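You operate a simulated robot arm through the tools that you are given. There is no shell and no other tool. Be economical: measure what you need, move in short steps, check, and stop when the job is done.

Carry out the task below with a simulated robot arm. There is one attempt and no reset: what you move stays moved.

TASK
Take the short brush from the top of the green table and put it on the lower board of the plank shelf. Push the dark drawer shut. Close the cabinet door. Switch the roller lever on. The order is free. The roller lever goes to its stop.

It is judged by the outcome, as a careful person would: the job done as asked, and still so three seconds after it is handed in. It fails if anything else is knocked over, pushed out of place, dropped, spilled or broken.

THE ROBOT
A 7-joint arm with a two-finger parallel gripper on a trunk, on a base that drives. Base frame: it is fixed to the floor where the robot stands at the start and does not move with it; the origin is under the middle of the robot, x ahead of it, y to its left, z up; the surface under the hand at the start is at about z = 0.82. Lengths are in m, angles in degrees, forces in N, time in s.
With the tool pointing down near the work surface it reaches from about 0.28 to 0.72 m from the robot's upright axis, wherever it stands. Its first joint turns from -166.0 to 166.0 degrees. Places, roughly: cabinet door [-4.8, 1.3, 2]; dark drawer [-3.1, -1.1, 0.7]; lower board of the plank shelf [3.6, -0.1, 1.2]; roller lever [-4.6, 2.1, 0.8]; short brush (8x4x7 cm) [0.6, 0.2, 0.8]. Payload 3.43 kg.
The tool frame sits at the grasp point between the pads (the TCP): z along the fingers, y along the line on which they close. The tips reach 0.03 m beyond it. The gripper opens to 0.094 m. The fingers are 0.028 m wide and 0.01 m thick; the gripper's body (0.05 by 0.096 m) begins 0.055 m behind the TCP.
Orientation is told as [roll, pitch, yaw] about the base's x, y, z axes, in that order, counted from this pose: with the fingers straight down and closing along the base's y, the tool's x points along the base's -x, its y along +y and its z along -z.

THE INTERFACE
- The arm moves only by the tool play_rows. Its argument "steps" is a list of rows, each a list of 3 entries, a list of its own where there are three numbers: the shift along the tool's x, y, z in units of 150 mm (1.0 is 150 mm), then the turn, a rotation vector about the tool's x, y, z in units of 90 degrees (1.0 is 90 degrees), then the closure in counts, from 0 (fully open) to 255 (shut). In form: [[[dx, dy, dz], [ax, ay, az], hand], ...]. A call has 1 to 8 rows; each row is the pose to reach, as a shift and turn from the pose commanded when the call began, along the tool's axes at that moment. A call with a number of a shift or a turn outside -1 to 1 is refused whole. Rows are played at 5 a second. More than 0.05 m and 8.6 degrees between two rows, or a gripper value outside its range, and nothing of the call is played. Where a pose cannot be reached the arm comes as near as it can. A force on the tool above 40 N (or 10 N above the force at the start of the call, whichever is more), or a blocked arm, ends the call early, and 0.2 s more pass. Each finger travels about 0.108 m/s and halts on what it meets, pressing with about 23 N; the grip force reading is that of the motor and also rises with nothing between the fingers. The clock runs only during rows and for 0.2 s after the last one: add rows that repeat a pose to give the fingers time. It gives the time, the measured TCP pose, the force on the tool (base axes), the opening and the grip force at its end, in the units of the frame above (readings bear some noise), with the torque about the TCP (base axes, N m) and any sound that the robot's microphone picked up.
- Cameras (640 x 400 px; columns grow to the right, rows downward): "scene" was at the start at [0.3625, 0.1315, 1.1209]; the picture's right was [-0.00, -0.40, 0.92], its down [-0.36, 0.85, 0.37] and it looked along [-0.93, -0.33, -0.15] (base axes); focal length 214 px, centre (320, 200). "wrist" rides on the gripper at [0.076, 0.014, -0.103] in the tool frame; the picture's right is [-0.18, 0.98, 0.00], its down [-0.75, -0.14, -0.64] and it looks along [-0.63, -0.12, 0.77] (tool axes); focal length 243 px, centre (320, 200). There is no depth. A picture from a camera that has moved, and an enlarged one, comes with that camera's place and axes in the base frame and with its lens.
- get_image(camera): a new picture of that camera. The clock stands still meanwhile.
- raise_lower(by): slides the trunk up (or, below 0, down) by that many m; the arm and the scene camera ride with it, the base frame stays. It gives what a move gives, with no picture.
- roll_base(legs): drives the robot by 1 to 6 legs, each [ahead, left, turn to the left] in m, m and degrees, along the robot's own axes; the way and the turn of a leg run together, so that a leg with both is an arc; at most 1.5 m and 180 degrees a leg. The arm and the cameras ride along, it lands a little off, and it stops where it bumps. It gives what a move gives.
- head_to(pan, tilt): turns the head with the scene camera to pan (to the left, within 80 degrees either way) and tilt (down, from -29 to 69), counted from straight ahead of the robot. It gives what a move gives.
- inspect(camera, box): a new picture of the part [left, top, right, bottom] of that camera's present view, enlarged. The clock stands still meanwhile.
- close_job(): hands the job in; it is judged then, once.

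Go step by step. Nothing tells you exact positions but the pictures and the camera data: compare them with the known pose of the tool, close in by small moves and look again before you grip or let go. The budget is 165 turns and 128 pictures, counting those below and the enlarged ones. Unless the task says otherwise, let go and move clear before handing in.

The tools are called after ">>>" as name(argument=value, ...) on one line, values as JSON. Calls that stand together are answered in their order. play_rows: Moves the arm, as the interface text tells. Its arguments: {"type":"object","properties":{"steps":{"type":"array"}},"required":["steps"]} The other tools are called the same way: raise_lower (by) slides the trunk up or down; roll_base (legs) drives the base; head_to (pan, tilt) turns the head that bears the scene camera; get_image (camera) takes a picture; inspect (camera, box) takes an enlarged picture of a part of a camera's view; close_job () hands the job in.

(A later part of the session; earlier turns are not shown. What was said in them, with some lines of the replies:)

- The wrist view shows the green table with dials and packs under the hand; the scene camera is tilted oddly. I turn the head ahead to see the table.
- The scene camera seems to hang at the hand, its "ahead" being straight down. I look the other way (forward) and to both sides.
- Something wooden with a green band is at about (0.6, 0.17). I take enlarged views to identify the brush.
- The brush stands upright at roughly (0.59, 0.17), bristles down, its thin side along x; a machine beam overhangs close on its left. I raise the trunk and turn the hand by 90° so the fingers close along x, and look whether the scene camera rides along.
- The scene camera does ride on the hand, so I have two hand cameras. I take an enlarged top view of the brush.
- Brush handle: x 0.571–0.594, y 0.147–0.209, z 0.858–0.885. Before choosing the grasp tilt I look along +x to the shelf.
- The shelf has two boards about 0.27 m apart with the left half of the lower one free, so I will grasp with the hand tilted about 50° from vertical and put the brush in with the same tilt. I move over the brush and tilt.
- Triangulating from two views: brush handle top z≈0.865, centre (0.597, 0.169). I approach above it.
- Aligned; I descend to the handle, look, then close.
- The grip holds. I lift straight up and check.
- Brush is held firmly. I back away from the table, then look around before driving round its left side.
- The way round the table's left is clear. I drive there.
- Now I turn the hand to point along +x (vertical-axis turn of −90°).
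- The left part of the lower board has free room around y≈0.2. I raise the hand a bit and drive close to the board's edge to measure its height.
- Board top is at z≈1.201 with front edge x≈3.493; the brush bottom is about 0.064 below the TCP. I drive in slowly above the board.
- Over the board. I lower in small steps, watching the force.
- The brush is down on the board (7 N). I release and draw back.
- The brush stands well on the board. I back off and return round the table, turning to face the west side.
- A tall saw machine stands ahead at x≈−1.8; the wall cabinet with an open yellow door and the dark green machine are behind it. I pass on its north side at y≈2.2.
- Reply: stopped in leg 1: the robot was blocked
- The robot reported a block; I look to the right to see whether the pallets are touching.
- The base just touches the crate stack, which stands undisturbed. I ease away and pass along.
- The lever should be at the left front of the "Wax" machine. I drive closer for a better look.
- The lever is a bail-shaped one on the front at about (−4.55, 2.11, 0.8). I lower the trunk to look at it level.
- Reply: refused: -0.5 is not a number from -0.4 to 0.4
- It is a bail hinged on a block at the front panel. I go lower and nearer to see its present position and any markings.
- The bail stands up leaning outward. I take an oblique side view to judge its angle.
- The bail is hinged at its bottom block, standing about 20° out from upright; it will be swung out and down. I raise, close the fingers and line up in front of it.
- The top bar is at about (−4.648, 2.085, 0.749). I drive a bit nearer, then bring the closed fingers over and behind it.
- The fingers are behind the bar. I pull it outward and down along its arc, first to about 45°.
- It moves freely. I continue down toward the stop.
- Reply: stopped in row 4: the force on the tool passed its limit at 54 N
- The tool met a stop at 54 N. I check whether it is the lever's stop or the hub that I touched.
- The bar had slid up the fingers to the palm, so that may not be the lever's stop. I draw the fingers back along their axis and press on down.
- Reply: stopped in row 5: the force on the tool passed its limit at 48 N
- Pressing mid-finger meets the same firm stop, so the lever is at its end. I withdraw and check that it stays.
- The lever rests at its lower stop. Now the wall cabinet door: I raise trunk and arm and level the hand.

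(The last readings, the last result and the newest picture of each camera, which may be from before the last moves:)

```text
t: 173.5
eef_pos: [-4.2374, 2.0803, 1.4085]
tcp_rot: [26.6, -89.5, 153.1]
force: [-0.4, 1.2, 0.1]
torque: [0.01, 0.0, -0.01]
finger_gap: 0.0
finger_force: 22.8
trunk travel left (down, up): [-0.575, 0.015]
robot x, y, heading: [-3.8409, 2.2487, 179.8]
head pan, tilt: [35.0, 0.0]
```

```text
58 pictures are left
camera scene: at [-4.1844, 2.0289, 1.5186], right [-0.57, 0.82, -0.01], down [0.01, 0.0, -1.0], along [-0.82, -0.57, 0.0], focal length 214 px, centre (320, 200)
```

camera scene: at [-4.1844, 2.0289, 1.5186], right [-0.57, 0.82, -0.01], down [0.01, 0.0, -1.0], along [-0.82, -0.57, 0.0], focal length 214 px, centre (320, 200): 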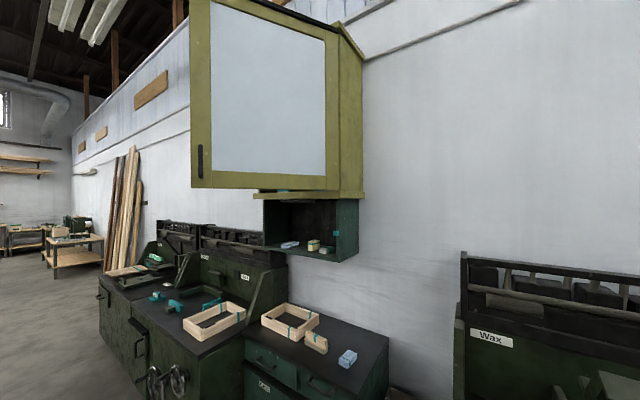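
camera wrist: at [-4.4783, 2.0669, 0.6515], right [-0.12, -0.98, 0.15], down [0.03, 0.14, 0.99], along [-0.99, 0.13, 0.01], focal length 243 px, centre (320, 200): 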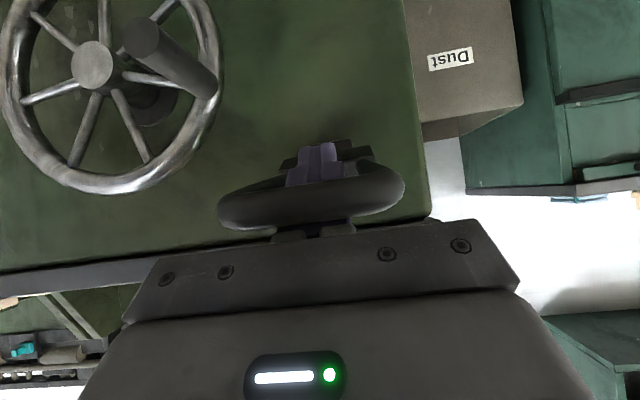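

The door stands about 50° open: free lower corner near (−4.58, 1.15, 1.57), hinge near (−5.0, 1.53). I raise the hand to z≈1.64 and shift over in front of it.

>>> play_rows(steps=[[[-0.25, 0, 0], [0, 0, 0], 255], [[-0.5, 0, 0], [0, 0, 0], 255], [[-0.78, 0, 0], [0, 0, 0], 255]])

>>> play_rows(steps=[[[-0.25, 0, 0.1], [0, 0, 0], 255], [[-0.5, 0, 0.3], [0, 0, 0], 255], [[-0.76, 0, 0.5], [0, 0, 0], 255], [[-0.76, 0, 0.8], [0, 0, 0], 255]])

>>> roll_base(legs=[[0, 0.8, 0]])

>>> head_to(pan=0, tilt=15)

>>> get_image(camera="scene")

>>> get_image(camera="wrist")

```text
t: 174.3
eef_pos: [-4.2604, 2.0553, 1.5199]
tcp_rot: [36.3, -89.5, 143.1]
force: [0.1, -0.4, 0.5]
torque: [-0.02, -0.01, 0.02]
finger_gap: 0.0
finger_force: 22.7
out of reach, approached as far as the arm can: row 1, 2, 3
trunk travel left (down, up): [-0.575, 0.015]
robot x, y, heading: [-3.8367, 2.2512, 179.6]
head pan, tilt: [35.0, 0.0]
```

```text
t: 175.3
eef_pos: [-4.3895, 2.0535, 1.631]
tcp_rot: [15.0, -89.4, 164.5]
force: [-0.9, -1.3, -0.8]
torque: [0.0, -0.02, -0.03]
finger_gap: 0.0
finger_force: 23.2
trunk travel left (down, up): [-0.575, 0.015]
robot x, y, heading: [-3.8411, 2.2459, 179.8]
head pan, tilt: [35.0, 0.0]
```

```text
t: 179.6
eef_pos: [-4.3889, 1.2594, 1.6324]
tcp_rot: [25.1, -89.5, 154.4]
force: [0.4, 0.7, 0.7]
torque: [0.0, -0.04, -0.01]
finger_gap: 0.0
finger_force: 22.9
trunk travel left (down, up): [-0.575, 0.015]
robot x, y, heading: [-3.8469, 1.4545, 179.8]
head pan, tilt: [35.0, 0.0]
```

```text
t: 180.6
eef_pos: [-4.3883, 1.2608, 1.6319]
tcp_rot: [26.7, -89.5, 152.8]
force: [0.2, 0.5, -0.5]
torque: [0.03, -0.01, 0.02]
finger_gap: 0.0001
finger_force: 22.9
trunk travel left (down, up): [-0.575, 0.015]
robot x, y, heading: [-3.8435, 1.45, 179.5]
head pan, tilt: [0.0, 15.0]
```

```text
57 pictures are left
camera scene: at [-4.3543, 1.2603, 1.7182], right [0.01, 1.0, 0.0], down [0.27, -0.01, -0.96], along [-0.96, 0.01, -0.27], focal length 214 px, centre (320, 200)
```

scene: 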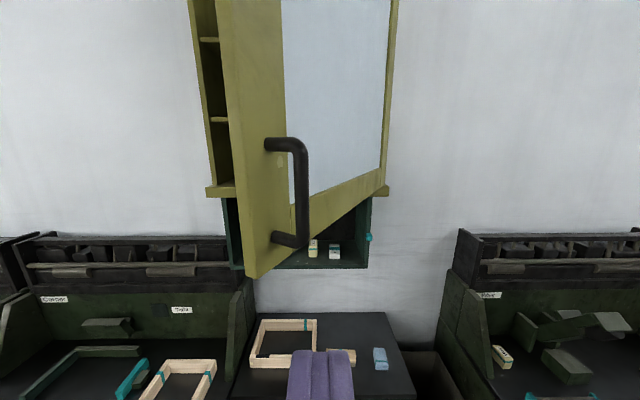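

```text
56 pictures are left
camera wrist: at [-4.2862, 1.2439, 1.5572], right [-0.01, -0.98, 0.19], down [0.64, 0.14, 0.76], along [-0.77, 0.13, 0.62], focal length 243 px, centre (320, 200)
```

wrist: 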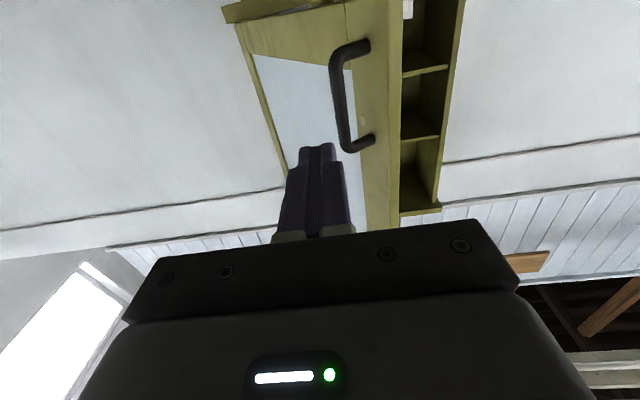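

The handle bar stands near the free edge, so I will push the door face nearer to the hinge. I shift to y≈1.37 and extend the arm.

>>> roll_base(legs=[[0, -0.12, 0]])

>>> play_rows(steps=[[[0, 0, 0.25], [0, 0, 0], 255], [[0, 0, 0.5], [0, 0, 0], 255], [[0, 0, 0.8], [0, 0, 0], 255]])

>>> head_to(pan=0, tilt=30)

>>> get_image(camera="scene")

```text
t: 181.8
eef_pos: [-4.3874, 1.3804, 1.6319]
tcp_rot: [30.9, -89.5, 148.7]
force: [-1.1, 0.9, 0.8]
torque: [-0.01, 0.01, 0.01]
finger_gap: 0.0
finger_force: 22.7
trunk travel left (down, up): [-0.575, 0.015]
robot x, y, heading: [-3.8458, 1.5714, 179.5]
head pan, tilt: [0.0, 15.0]
```

```text
t: 182.6
eef_pos: [-4.5104, 1.3768, 1.6295]
tcp_rot: [18.7, -89.4, 161.0]
force: [0.1, -0.4, -0.2]
torque: [0.02, 0.01, -0.03]
finger_gap: 0.0
finger_force: 22.2
trunk travel left (down, up): [-0.575, 0.015]
robot x, y, heading: [-3.8477, 1.5689, 179.9]
head pan, tilt: [0.0, 15.0]
```

```text
t: 183.4
eef_pos: [-4.5056, 1.3791, 1.6306]
tcp_rot: [28.3, -89.5, 151.2]
force: [-1.0, -0.9, 0.6]
torque: [0.02, 0.0, -0.04]
finger_gap: 0.0
finger_force: 23.0
trunk travel left (down, up): [-0.575, 0.015]
robot x, y, heading: [-3.8459, 1.5735, 179.6]
head pan, tilt: [0.0, 30.0]
```

```text
55 pictures are left
camera scene: at [-4.4692, 1.3797, 1.693], right [0.01, 1.0, 0.0], down [0.51, -0.01, -0.86], along [-0.86, 0.0, -0.51], focal length 214 px, centre (320, 200)
```

scene: 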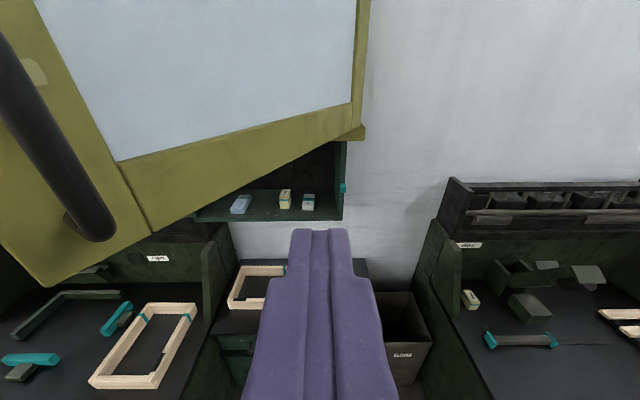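

>>> roll_base(legs=[[0.27, 0, 0]])

>>> get_image(camera="scene")

>>> get_image(camera="wrist")

```text
t: 185.3
eef_pos: [-4.7804, 1.3826, 1.6315]
tcp_rot: [24.5, -89.3, 154.9]
force: [-0.9, 0.4, -0.4]
torque: [0.02, 0.01, -0.03]
finger_gap: 0.0
finger_force: 23.0
trunk travel left (down, up): [-0.575, 0.015]
robot x, y, heading: [-4.1173, 1.5755, 179.3]
head pan, tilt: [0.0, 30.0]
```

```text
54 pictures are left
camera scene: at [-4.7438, 1.3834, 1.6922], right [0.01, 1.0, 0.0], down [0.51, -0.01, -0.86], along [-0.86, 0.01, -0.51], focal length 214 px, centre (320, 200)
```

scene: 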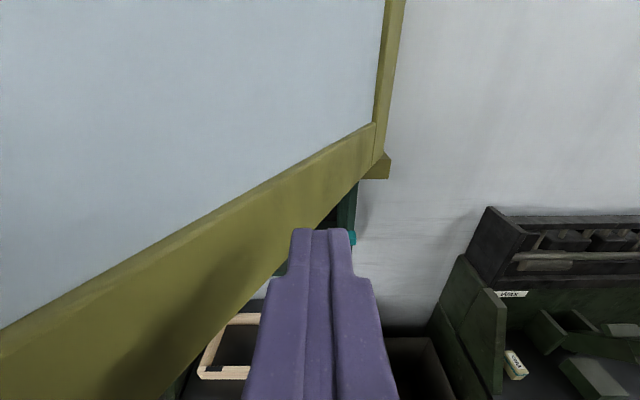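

```text
53 pictures are left
camera wrist: at [-4.6788, 1.367, 1.5555], right [-0.01, -0.98, 0.19], down [0.64, 0.14, 0.76], along [-0.77, 0.13, 0.62], focal length 243 px, centre (320, 200)
```

wrist: 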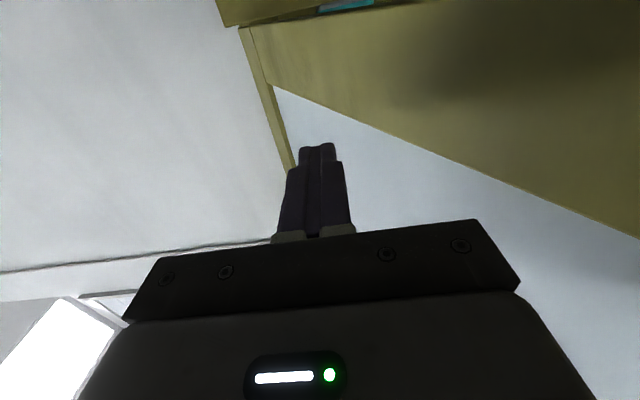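

The finger is beside the door face. I push it closed along its arc with the base, first to about 30° open.

>>> roll_base(legs=[[0.07, 0.085, 0], [0.055, 0.046, 0]])

>>> get_image(camera="scene")

>>> get_image(camera="wrist")

```text
t: 187.1
eef_pos: [-4.9083, 1.2525, 1.6299]
tcp_rot: [14.9, -89.4, 164.4]
force: [-0.4, -0.4, -0.3]
torque: [-0.01, 0.02, -0.04]
finger_gap: 0.0003
finger_force: 22.8
trunk travel left (down, up): [-0.575, 0.015]
robot x, y, heading: [-4.2415, 1.4433, 179.4]
head pan, tilt: [0.0, 30.0]
```

```text
52 pictures are left
camera scene: at [-4.8712, 1.253, 1.6914], right [0.01, 1.0, 0.0], down [0.51, -0.01, -0.86], along [-0.86, 0.01, -0.51], focal length 214 px, centre (320, 200)
```

scene: 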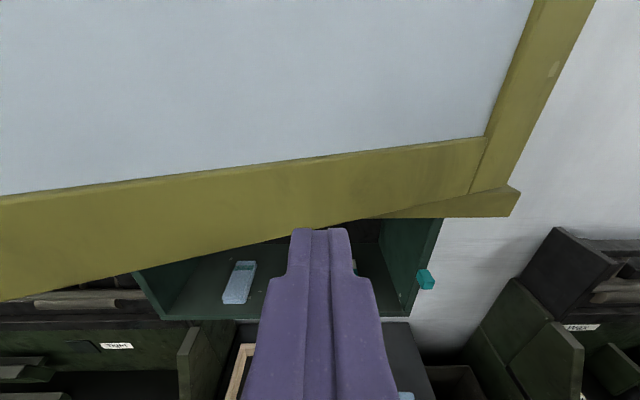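

```text
51 pictures are left
camera wrist: at [-4.8062, 1.2366, 1.5548], right [-0.01, -0.98, 0.19], down [0.64, 0.14, 0.76], along [-0.77, 0.13, 0.62], focal length 243 px, centre (320, 200)
```

wrist: 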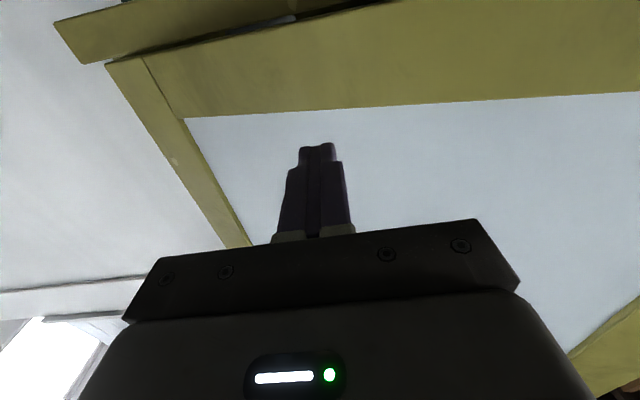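

The door follows. I continue.

>>> roll_base(legs=[[0.063, 0.03, 0], [0.04, 0.01, 0]])

>>> get_image(camera="scene")

```text
t: 188.6
eef_pos: [-5.0091, 1.2159, 1.6313]
tcp_rot: [23.1, -89.4, 156.4]
force: [-0.6, 0.1, -0.6]
torque: [0.02, 0.02, -0.01]
finger_gap: 0.0
finger_force: 22.8
trunk travel left (down, up): [-0.575, 0.015]
robot x, y, heading: [-4.3472, 1.4047, 179.5]
head pan, tilt: [0.0, 30.0]
```

```text
50 pictures are left
camera scene: at [-4.9731, 1.2162, 1.692], right [0.01, 1.0, 0.0], down [0.51, -0.01, -0.86], along [-0.86, 0.01, -0.51], focal length 214 px, centre (320, 200)
```

scene: 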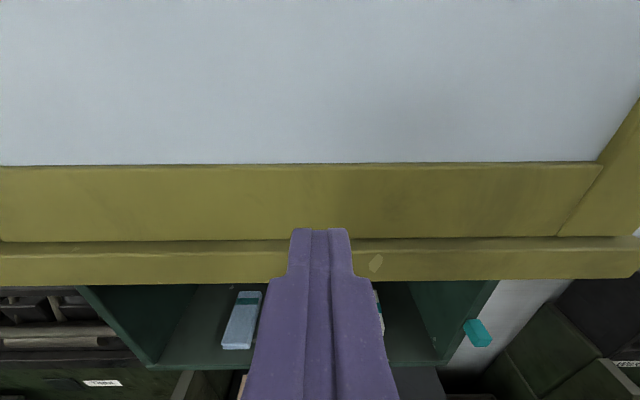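

The door now looks parallel to the cabinet front. I press gently with the arm to seat it.

>>> play_rows(steps=[[[0, 0, 0.05], [0, 0, 0], 255], [[0, 0, 0.1], [0, 0, 0], 255], [[0, 0, 0.15], [0, 0, 0], 255], [[0, 0, 0.2], [0, 0, 0], 255], [[0, 0, 0.25], [0, 0, 0], 255]])

>>> get_image(camera="scene")

```text
t: 189.8
eef_pos: [-5.0468, 1.2145, 1.6305]
tcp_rot: [23.8, -89.4, 155.7]
force: [-0.1, 0.6, 0.3]
torque: [-0.02, 0.0, 0.02]
finger_gap: 0.0
finger_force: 23.3
trunk travel left (down, up): [-0.575, 0.015]
robot x, y, heading: [-4.345, 1.4051, 179.2]
head pan, tilt: [0.0, 30.0]
```

```text
49 pictures are left
camera scene: at [-5.0103, 1.2162, 1.6922], right [0.01, 1.0, 0.0], down [0.51, -0.01, -0.86], along [-0.86, 0.01, -0.51], focal length 214 px, centre (320, 200)
```

scene: 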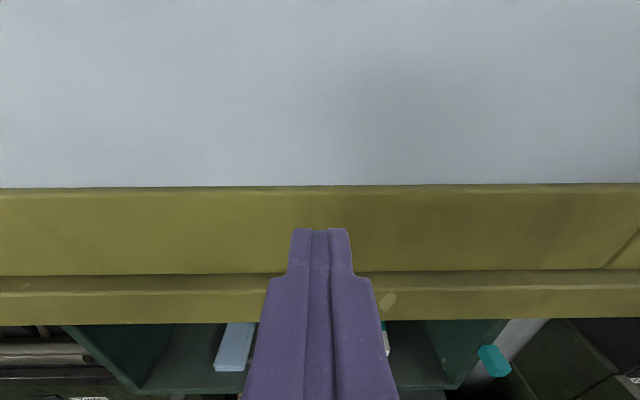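

>>> play_rows(steps=[[[0, 0, 0.06], [0, 0, 0], 255], [[0, 0, 0.12], [0, 0, 0], 255], [[0, 0, 0.18], [0, 0, 0], 255], [[0, 0, 0.24], [0, 0, 0], 255], [[0, 0, 0.3], [0, 0, 0], 255], [[0, 0, 0.36], [0, 0, 0], 255]])

>>> get_image(camera="wrist")

```text
t: 191.3
eef_pos: [-5.0889, 1.2166, 1.6309]
tcp_rot: [20.0, -89.2, 159.5]
force: [31.2, 4.7, 2.7]
torque: [0.12, 0.48, -0.01]
finger_gap: 0.0001
finger_force: 22.6
trunk travel left (down, up): [-0.575, 0.015]
robot x, y, heading: [-4.3418, 1.4018, 179.5]
head pan, tilt: [0.0, 30.0]
stopped in row 6: the force on the tool passed its limit at 47 N (the readings are from after the stop); the commanded pose is now the measured one
```

```text
48 pictures are left
camera wrist: at [-4.9861, 1.2006, 1.5552], right [-0.01, -0.98, 0.19], down [0.63, 0.14, 0.76], along [-0.77, 0.13, 0.62], focal length 243 px, centre (320, 200)
```

wrist: 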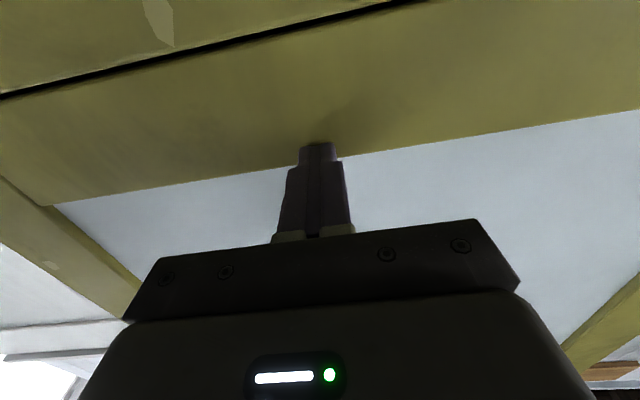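

The door is shut firmly. I back away and look at it and toward the drawer.

>>> play_rows(steps=[[[0, 0, -0.2], [0, 0, 0], 255], [[0, 0, -0.5], [0, 0, 0], 255], [[0, 0, -0.8], [0, 0, 0], 255]])

>>> roll_base(legs=[[-0.35, 0, 0]])

>>> head_to(pan=0, tilt=0)

>>> get_image(camera="scene")

>>> head_to(pan=75, tilt=15)

>>> get_image(camera="scene")

```text
t: 192.1
eef_pos: [-4.9775, 1.2151, 1.6284]
tcp_rot: [9.9, -89.0, 169.7]
force: [0.2, -0.8, -0.1]
torque: [-0.02, 0.01, -0.01]
finger_gap: 0.0
finger_force: 22.6
trunk travel left (down, up): [-0.575, 0.015]
robot x, y, heading: [-4.3456, 1.4063, 179.8]
head pan, tilt: [0.0, 30.0]
```

```text
t: 194.4
eef_pos: [-4.6263, 1.2118, 1.6283]
tcp_rot: [9.9, -89.0, 169.7]
force: [0.8, 0.1, 0.0]
torque: [-0.01, -0.02, 0.05]
finger_gap: 0.0001
finger_force: 23.1
trunk travel left (down, up): [-0.575, 0.015]
robot x, y, heading: [-3.9941, 1.4032, 179.8]
head pan, tilt: [0.0, 30.0]
```

```text
t: 195.3
eef_pos: [-4.6262, 1.2121, 1.627]
tcp_rot: [9.6, -88.9, 169.9]
force: [0.4, 0.1, -0.4]
torque: [-0.01, -0.02, 0.01]
finger_gap: 0.0001
finger_force: 23.1
trunk travel left (down, up): [-0.575, 0.015]
robot x, y, heading: [-3.9916, 1.4028, 179.4]
head pan, tilt: [0.0, 0.0]
```

```text
47 pictures are left
camera scene: at [-4.5901, 1.2129, 1.738], right [0.01, 1.0, 0.0], down [0.02, 0.0, -1.0], along [-1.0, 0.01, -0.02], focal length 214 px, centre (320, 200)
```

scene: 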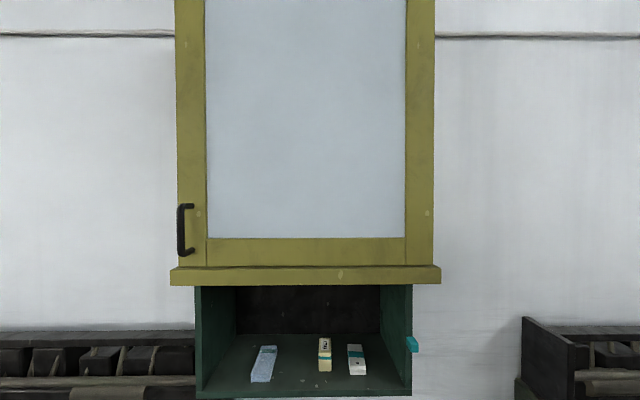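

```text
t: 196.8
eef_pos: [-4.6252, 1.2111, 1.6282]
tcp_rot: [9.6, -88.8, 169.9]
force: [0.0, 0.4, -1.1]
torque: [0.0, 0.01, 0.0]
finger_gap: 0.0
finger_force: 23.2
trunk travel left (down, up): [-0.575, 0.015]
robot x, y, heading: [-3.9955, 1.4006, 179.3]
head pan, tilt: [75.0, 15.0]
```

```text
46 pictures are left
camera scene: at [-4.5248, 1.1221, 1.7155], right [-0.96, 0.27, -0.02], down [0.09, 0.25, -0.97], along [-0.25, -0.93, -0.26], focal length 214 px, centre (320, 200)
```

scene: 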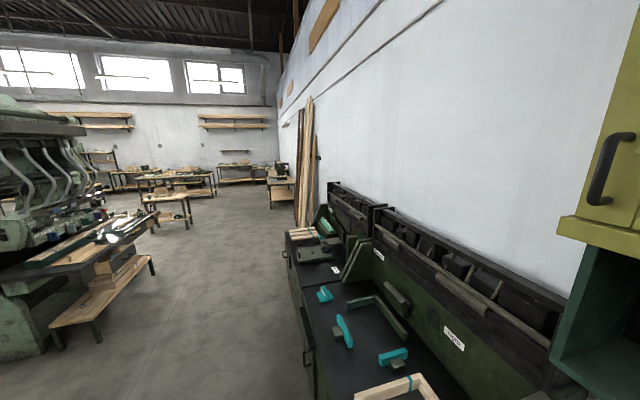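

The door is shut. I zoom toward the drawer's place near (−3.1, −1.1, 0.7).

>>> inspect(camera="scene", box=[0, 160, 240, 360])

>>> head_to(pan=80, tilt=60)

>>> get_image(camera="scene")

```text
2.00 times, centred on (120, 260) of scene
camera zoom: at [-4.5248, 1.1221, 1.7155], right [-0.96, 0.27, -0.02], down [0.09, 0.25, -0.97], along [-0.25, -0.93, -0.26], focal length 429 px, centre (720, 80)
```

zoom: 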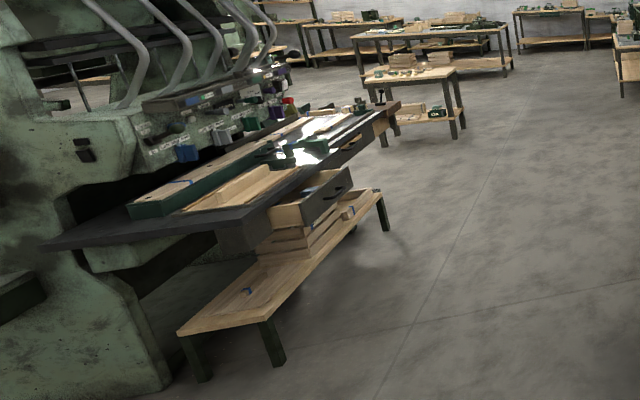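

```text
t: 197.9
eef_pos: [-4.6262, 1.2112, 1.6277]
tcp_rot: [9.5, -88.9, 169.9]
force: [0.5, -0.1, -0.8]
torque: [-0.02, -0.04, 0.0]
finger_gap: 0.0001
finger_force: 23.1
trunk travel left (down, up): [-0.575, 0.015]
robot x, y, heading: [-3.9938, 1.4028, 179.6]
head pan, tilt: [80.0, 60.0]
```

```text
44 pictures are left
camera scene: at [-4.5107, 1.1462, 1.6494], right [-0.98, 0.18, -0.02], down [0.17, 0.85, -0.5], along [-0.08, -0.5, -0.87], focal length 214 px, centre (320, 200)
```

scene: 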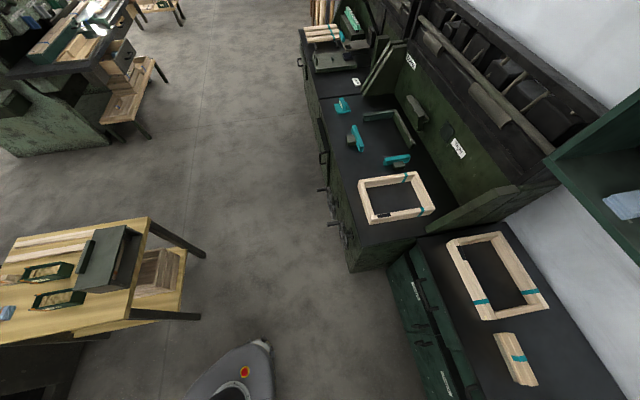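

The dark drawer stands open under the spindle machine's bench, its front at about x≈−3.2, y≈−1.1. I turn south and drive down the aisle at x≈−4.2.

>>> roll_base(legs=[[0, 0, 90], [0, -0.2, 0]])

>>> head_to(pan=0, tilt=25)

>>> get_image(camera="scene")

```text
t: 203.4
eef_pos: [-3.9982, 0.7719, 1.6287]
tcp_rot: [12.1, -89.0, -101.9]
force: [0.3, -0.3, 0.3]
torque: [-0.01, -0.01, 0.07]
finger_gap: 0.0001
finger_force: 22.9
trunk travel left (down, up): [-0.575, 0.015]
robot x, y, heading: [-4.1916, 1.4004, -90.1]
head pan, tilt: [80.0, 60.0]
```

```text
t: 204.9
eef_pos: [-3.9977, 0.7717, 1.627]
tcp_rot: [9.7, -88.9, -99.7]
force: [0.0, 0.0, -0.6]
torque: [0.0, -0.01, 0.04]
finger_gap: 0.0
finger_force: 23.3
trunk travel left (down, up): [-0.575, 0.015]
robot x, y, heading: [-4.1931, 1.402, -90.0]
head pan, tilt: [0.0, 25.0]
```

```text
43 pictures are left
camera scene: at [-3.9993, 0.8088, 1.6977], right [-1.0, 0.0, 0.0], down [0.0, 0.44, -0.9], along [0.0, -0.9, -0.44], focal length 214 px, centre (320, 200)
```

scene: 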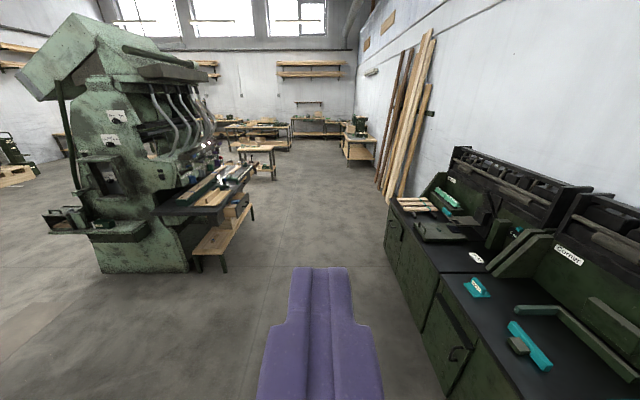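

>>> roll_base(legs=[[1.4, 0, 0], [1.3, 0, 0], [0, 0, 90]])

>>> head_to(pan=0, tilt=35)

>>> get_image(camera="scene")

```text
t: 221.7
eef_pos: [-3.5779, -1.0887, 1.6275]
tcp_rot: [9.2, -88.9, -10.4]
force: [0.4, -0.4, -0.7]
torque: [0.01, 0.01, 0.03]
finger_gap: 0.0
finger_force: 23.0
trunk travel left (down, up): [-0.575, 0.015]
robot x, y, heading: [-4.2144, -1.2716, -1.3]
head pan, tilt: [0.0, 25.0]
```

```text
t: 222.4
eef_pos: [-3.5787, -1.0886, 1.6275]
tcp_rot: [9.5, -88.9, -10.7]
force: [0.7, -0.9, -0.3]
torque: [0.01, -0.02, 0.0]
finger_gap: 0.0
finger_force: 22.7
trunk travel left (down, up): [-0.575, 0.015]
robot x, y, heading: [-4.2121, -1.2718, -1.0]
head pan, tilt: [0.0, 35.0]
```

```text
42 pictures are left
camera scene: at [-3.6208, -1.0869, 1.6821], right [-0.02, -1.0, 0.0], down [-0.59, 0.01, -0.81], along [0.81, -0.01, -0.59], focal length 214 px, centre (320, 200)
```

scene: 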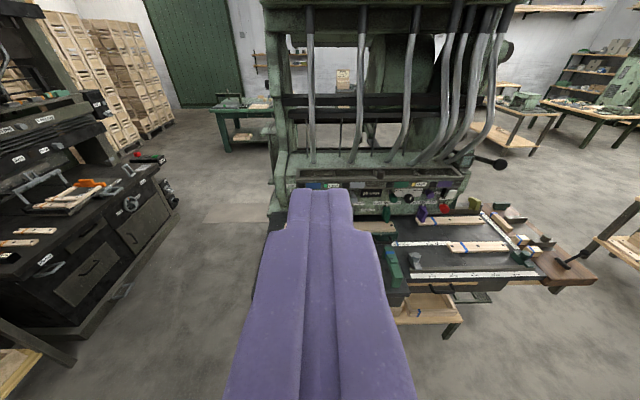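

>>> roll_base(legs=[[-0.15, 0, 0]])

>>> raise_lower(by=-0.4)

>>> head_to(pan=-30, tilt=25)

>>> get_image(camera="scene")

```text
t: 223.8
eef_pos: [-3.7323, -1.0864, 1.628]
tcp_rot: [10.4, -89.0, -11.4]
force: [1.3, -0.6, -0.2]
torque: [0.03, 0.0, 0.01]
finger_gap: 0.0
finger_force: 22.9
trunk travel left (down, up): [-0.575, 0.015]
robot x, y, heading: [-4.3678, -1.2685, -1.3]
head pan, tilt: [0.0, 35.0]
```

```text
t: 227.7
eef_pos: [-3.7296, -1.0863, 1.2279]
tcp_rot: [9.8, -88.9, -10.9]
force: [-0.9, 0.4, -0.3]
torque: [-0.03, -0.04, 0.02]
finger_gap: 0.0
finger_force: 22.8
trunk travel left (down, up): [-0.175, 0.415]
robot x, y, heading: [-4.3639, -1.2688, -1.5]
head pan, tilt: [0.0, 35.0]
```

```text
t: 228.6
eef_pos: [-3.729, -1.0861, 1.2283]
tcp_rot: [9.6, -89.0, -10.9]
force: [0.1, 1.0, -0.8]
torque: [-0.02, 0.01, -0.01]
finger_gap: 0.0
finger_force: 23.3
trunk travel left (down, up): [-0.175, 0.415]
robot x, y, heading: [-4.3668, -1.2672, -1.3]
head pan, tilt: [-30.0, 25.0]
```

```text
41 pictures are left
camera scene: at [-3.7814, -1.1307, 1.2978], right [-0.52, -0.86, 0.01], down [-0.38, 0.22, -0.9], along [0.77, -0.47, -0.44], focal length 214 px, centre (320, 200)
```

scene: 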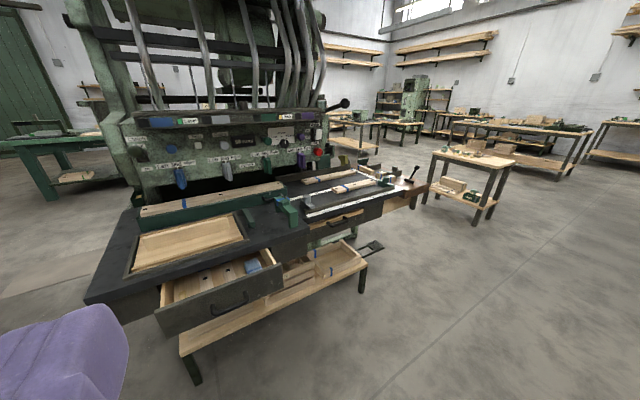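

The drawer front is at x≈−3.20, y −0.95…−1.33, z 0.66–0.75, handle in its middle. I lower the hand to z≈0.71 to push the face left of the handle at y≈−1.03.

>>> raise_lower(by=-0.17)

>>> play_rows(steps=[[[0.3, 0, 0], [0, 0, 0], 255], [[0.6, 0, 0], [0, 0, 0], 255], [[0.9, 0, 0], [0, 0, 0], 255]])

>>> play_rows(steps=[[[0.3, 0, 0], [0, 0, 0], 255], [[0.6, 0, 0], [0, 0, 0], 255], [[0.9, 0, 0], [0, 0, 0], 255]])

>>> play_rows(steps=[[[0.25, 0, 0], [0, 0, 0], 255], [[0.48, 0, 0], [0, 0, 0], 255]])

>>> roll_base(legs=[[0, 0.06, 1]])

>>> head_to(pan=0, tilt=20)

>>> get_image(camera="scene")

```text
t: 230.5
eef_pos: [-3.7299, -1.0862, 1.0586]
tcp_rot: [10.0, -89.0, -11.1]
force: [-0.4, 0.0, 0.5]
torque: [0.02, -0.01, 0.0]
finger_gap: 0.0
finger_force: 23.2
trunk travel left (down, up): [-0.005, 0.585]
robot x, y, heading: [-4.3675, -1.2729, -1.0]
head pan, tilt: [-30.0, 25.0]
```

```text
t: 231.3
eef_pos: [-3.7312, -1.0863, 0.9226]
tcp_rot: [12.6, -89.0, -13.8]
force: [-0.6, 0.0, 0.8]
torque: [0.01, -0.01, 0.03]
finger_gap: 0.0004
finger_force: 23.1
trunk travel left (down, up): [-0.005, 0.585]
robot x, y, heading: [-4.364, -1.2668, -1.2]
head pan, tilt: [-30.0, 25.0]
```

```text
t: 232.1
eef_pos: [-3.7351, -1.0863, 0.7875]
tcp_rot: [10.9, -88.9, -12.1]
force: [0.6, -0.3, 0.4]
torque: [-0.01, 0.02, 0.02]
finger_gap: 0.0
finger_force: 22.8
trunk travel left (down, up): [-0.005, 0.585]
robot x, y, heading: [-4.3617, -1.2709, -1.1]
head pan, tilt: [-30.0, 25.0]
```

```text
t: 232.7
eef_pos: [-3.7354, -1.0844, 0.7162]
tcp_rot: [12.8, -88.9, -14.0]
force: [-0.4, -0.9, 0.8]
torque: [-0.01, -0.02, 0.01]
finger_gap: 0.0
finger_force: 23.6
trunk travel left (down, up): [-0.005, 0.585]
robot x, y, heading: [-4.3717, -1.2684, -1.2]
head pan, tilt: [-30.0, 25.0]
```

```text
t: 233.7
eef_pos: [-3.7388, -1.015, 0.7153]
tcp_rot: [10.1, -88.8, -10.3]
force: [0.1, 0.0, -0.4]
torque: [0.02, 0.02, 0.0]
finger_gap: 0.0004
finger_force: 23.0
trunk travel left (down, up): [-0.005, 0.585]
robot x, y, heading: [-4.3611, -1.208, 0.0]
head pan, tilt: [-30.0, 25.0]
```

```text
t: 234.6
eef_pos: [-3.7384, -1.0143, 0.7165]
tcp_rot: [9.8, -88.9, -10.0]
force: [0.1, 0.5, 0.7]
torque: [0.0, 0.0, 0.0]
finger_gap: 0.0001
finger_force: 22.9
trunk travel left (down, up): [-0.005, 0.585]
robot x, y, heading: [-4.3626, -1.21, -0.2]
head pan, tilt: [0.0, 20.0]
```

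```text
40 pictures are left
camera scene: at [-3.7754, -1.0138, 0.7938], right [0.0, -1.0, 0.0], down [-0.36, 0.0, -0.93], along [0.93, 0.0, -0.36], focal length 214 px, centre (320, 200)
```

scene: 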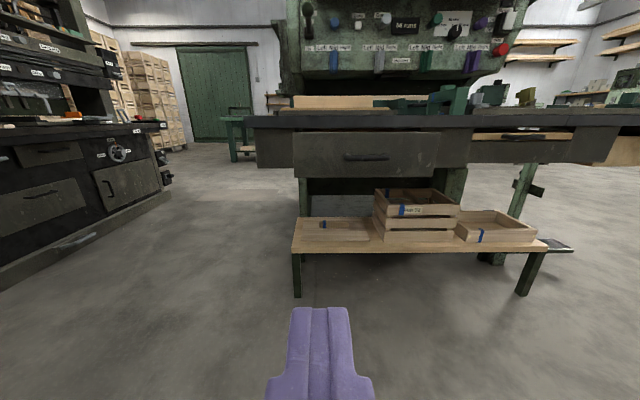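

The finger lines up with the drawer face left of the handle. I drive up to just before contact and check.

>>> roll_base(legs=[[0.46, 0, 0]])

>>> get_image(camera="scene")

```text
t: 237.4
eef_pos: [-3.2777, -1.0153, 0.7154]
tcp_rot: [9.9, -88.9, -10.0]
force: [-0.4, 0.1, 0.9]
torque: [-0.01, 0.04, 0.0]
finger_gap: 0.0001
finger_force: 22.9
trunk travel left (down, up): [-0.005, 0.585]
robot x, y, heading: [-3.904, -1.2113, -0.2]
head pan, tilt: [0.0, 20.0]
```

```text
39 pictures are left
camera scene: at [-3.3139, -1.0143, 0.7939], right [0.0, -1.0, 0.0], down [-0.36, 0.0, -0.93], along [0.93, 0.0, -0.36], focal length 214 px, centre (320, 200)
```

scene: 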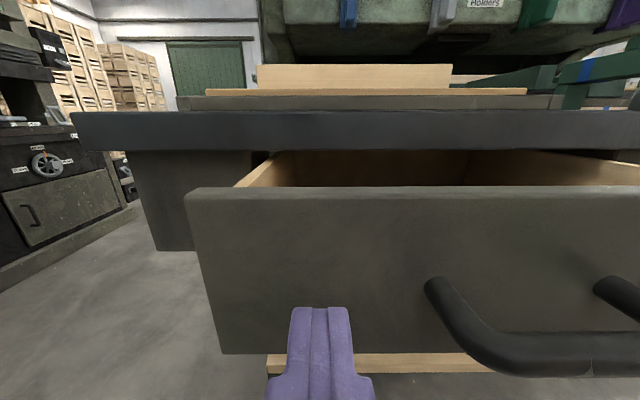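

Contact is a few cm ahead on plain face. I push in with the base a little, then finish with the arm under force control.

>>> roll_base(legs=[[0.08, 0, 0]])

>>> play_rows(steps=[[[0, 0, 0.06], [0, 0, 0], 255], [[0, 0, 0.12], [0, 0, 0], 255], [[0, 0, 0.18], [0, 0, 0], 255], [[0, 0, 0.24], [0, 0, 0], 255], [[0, 0, 0.3], [0, 0, 0], 255], [[0, 0, 0.36], [0, 0, 0], 255]])

>>> get_image(camera="scene")

```text
t: 238.5
eef_pos: [-3.1953, -1.0163, 0.7154]
tcp_rot: [9.9, -89.0, -10.0]
force: [0.2, -0.2, 0.2]
torque: [-0.04, 0.0, 0.03]
finger_gap: 0.0002
finger_force: 23.0
trunk travel left (down, up): [-0.005, 0.585]
robot x, y, heading: [-3.8251, -1.2092, -0.1]
head pan, tilt: [0.0, 20.0]
```

```text
t: 239.9
eef_pos: [-3.1402, -1.0164, 0.7151]
tcp_rot: [8.8, -88.9, -9.0]
force: [0.1, 0.5, 0.0]
torque: [0.0, 0.01, -0.03]
finger_gap: 0.0
finger_force: 23.0
trunk travel left (down, up): [-0.005, 0.585]
robot x, y, heading: [-3.8214, -1.2098, 0.1]
head pan, tilt: [0.0, 20.0]
```

```text
38 pictures are left
camera scene: at [-3.1781, -1.015, 0.7933], right [0.0, -1.0, 0.0], down [-0.36, 0.0, -0.93], along [0.93, 0.0, -0.36], focal length 214 px, centre (320, 200)
```

scene: 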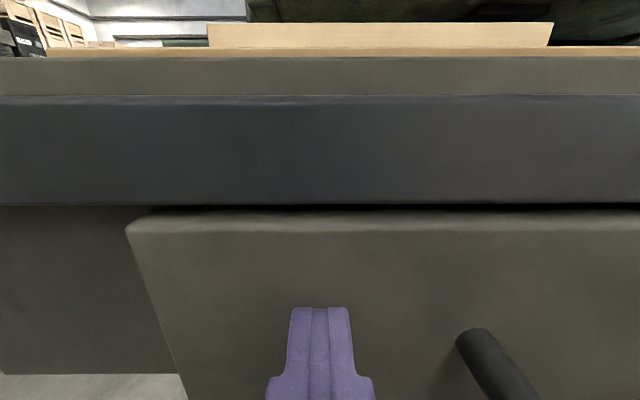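

>>> play_rows(steps=[[[0, 0, 0.06], [0, 0, 0], 255], [[0, 0, 0.12], [0, 0, 0], 255], [[0, 0, 0.18], [0, 0, 0], 255], [[0, 0, 0.24], [0, 0, 0], 255], [[0, 0, 0.3], [0, 0, 0], 255]])

>>> get_image(camera="scene")

```text
t: 240.6
eef_pos: [-3.125, -1.0157, 0.7151]
tcp_rot: [12.1, -88.8, -12.2]
force: [-26.0, -5.3, 13.7]
torque: [0.09, -0.75, -0.09]
finger_gap: 0.0002
finger_force: 22.6
trunk travel left (down, up): [-0.005, 0.585]
robot x, y, heading: [-3.825, -1.2083, -0.0]
head pan, tilt: [0.0, 20.0]
stopped in row 3: the force on the tool passed its limit at 54 N (the readings are from after the stop); the commanded pose is now the measured one
```

```text
37 pictures are left
camera scene: at [-3.162, -1.0152, 0.7927], right [0.0, -1.0, 0.0], down [-0.36, 0.0, -0.93], along [0.93, 0.0, -0.36], focal length 214 px, centre (320, 200)
```

scene: 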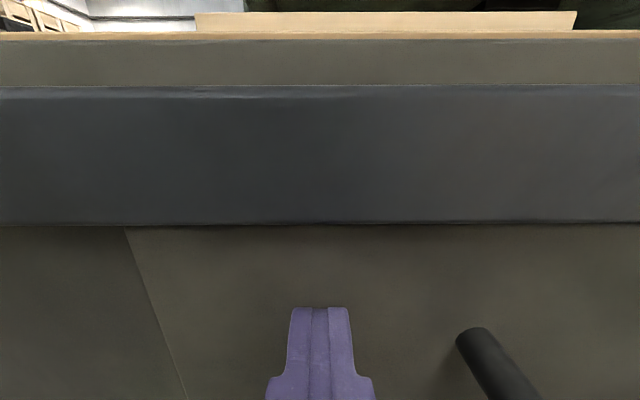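

The drawer is flush and against its stop. I back off and verify.

>>> play_rows(steps=[[[0, 0, -0.2], [0, 0, 0], 255], [[0, 0, -0.45], [0, 0, 0], 255]])

>>> roll_base(legs=[[-0.45, 0, 0]])

>>> raise_lower(by=0.4)

>>> get_image(camera="scene")

```text
t: 241.2
eef_pos: [-3.1912, -1.0136, 0.7128]
tcp_rot: [6.3, -88.5, -6.3]
force: [0.3, -0.3, -1.1]
torque: [0.01, -0.04, 0.01]
finger_gap: 0.0001
finger_force: 22.8
trunk travel left (down, up): [-0.005, 0.585]
robot x, y, heading: [-3.821, -1.2092, 0.1]
head pan, tilt: [0.0, 20.0]
```

```text
t: 243.9
eef_pos: [-3.6375, -1.0149, 0.7123]
tcp_rot: [6.6, -88.6, -6.9]
force: [-0.2, -0.6, -0.7]
torque: [0.02, 0.01, 0.03]
finger_gap: 0.0002
finger_force: 22.8
trunk travel left (down, up): [-0.005, 0.585]
robot x, y, heading: [-4.2703, -1.2116, -0.1]
head pan, tilt: [0.0, 20.0]
```

```text
t: 247.8
eef_pos: [-3.6381, -1.0141, 1.1116]
tcp_rot: [6.6, -88.6, -6.6]
force: [0.2, -0.2, 0.0]
torque: [-0.05, -0.02, 0.02]
finger_gap: 0.0
finger_force: 23.1
trunk travel left (down, up): [-0.405, 0.185]
robot x, y, heading: [-4.2693, -1.21, -0.4]
head pan, tilt: [0.0, 20.0]
```

```text
36 pictures are left
camera scene: at [-3.6749, -1.0134, 1.1908], right [0.0, -1.0, 0.0], down [-0.36, 0.0, -0.93], along [0.93, 0.0, -0.36], focal length 214 px, centre (320, 200)
```

scene: 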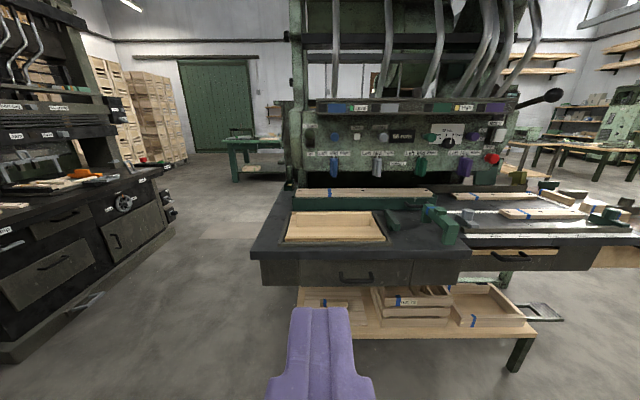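

The drawer is shut, the door is closed, the lever is at its stop and the brush stands on the lower board, with the hand clear of everything. I hand the job in.

>>> close_job()

```text
The job is handed in.
```

The job is handed in, with all four parts done:

- **Brush:** it stands upright on the lower board of the plank shelf.
- **Drawer:** the dark drawer is pushed flush against its stop.
- **Door:** the cabinet door is shut.
- **Lever:** the roller lever is pulled down to its stop and stayed there after I let go. It had no on/off marking, so I took down to be "on"; it started upright and moved freely that way to a firm stop.

While passing the stacked crates, the base touched them and stopped. They looked undisturbed in the pictures afterwards.
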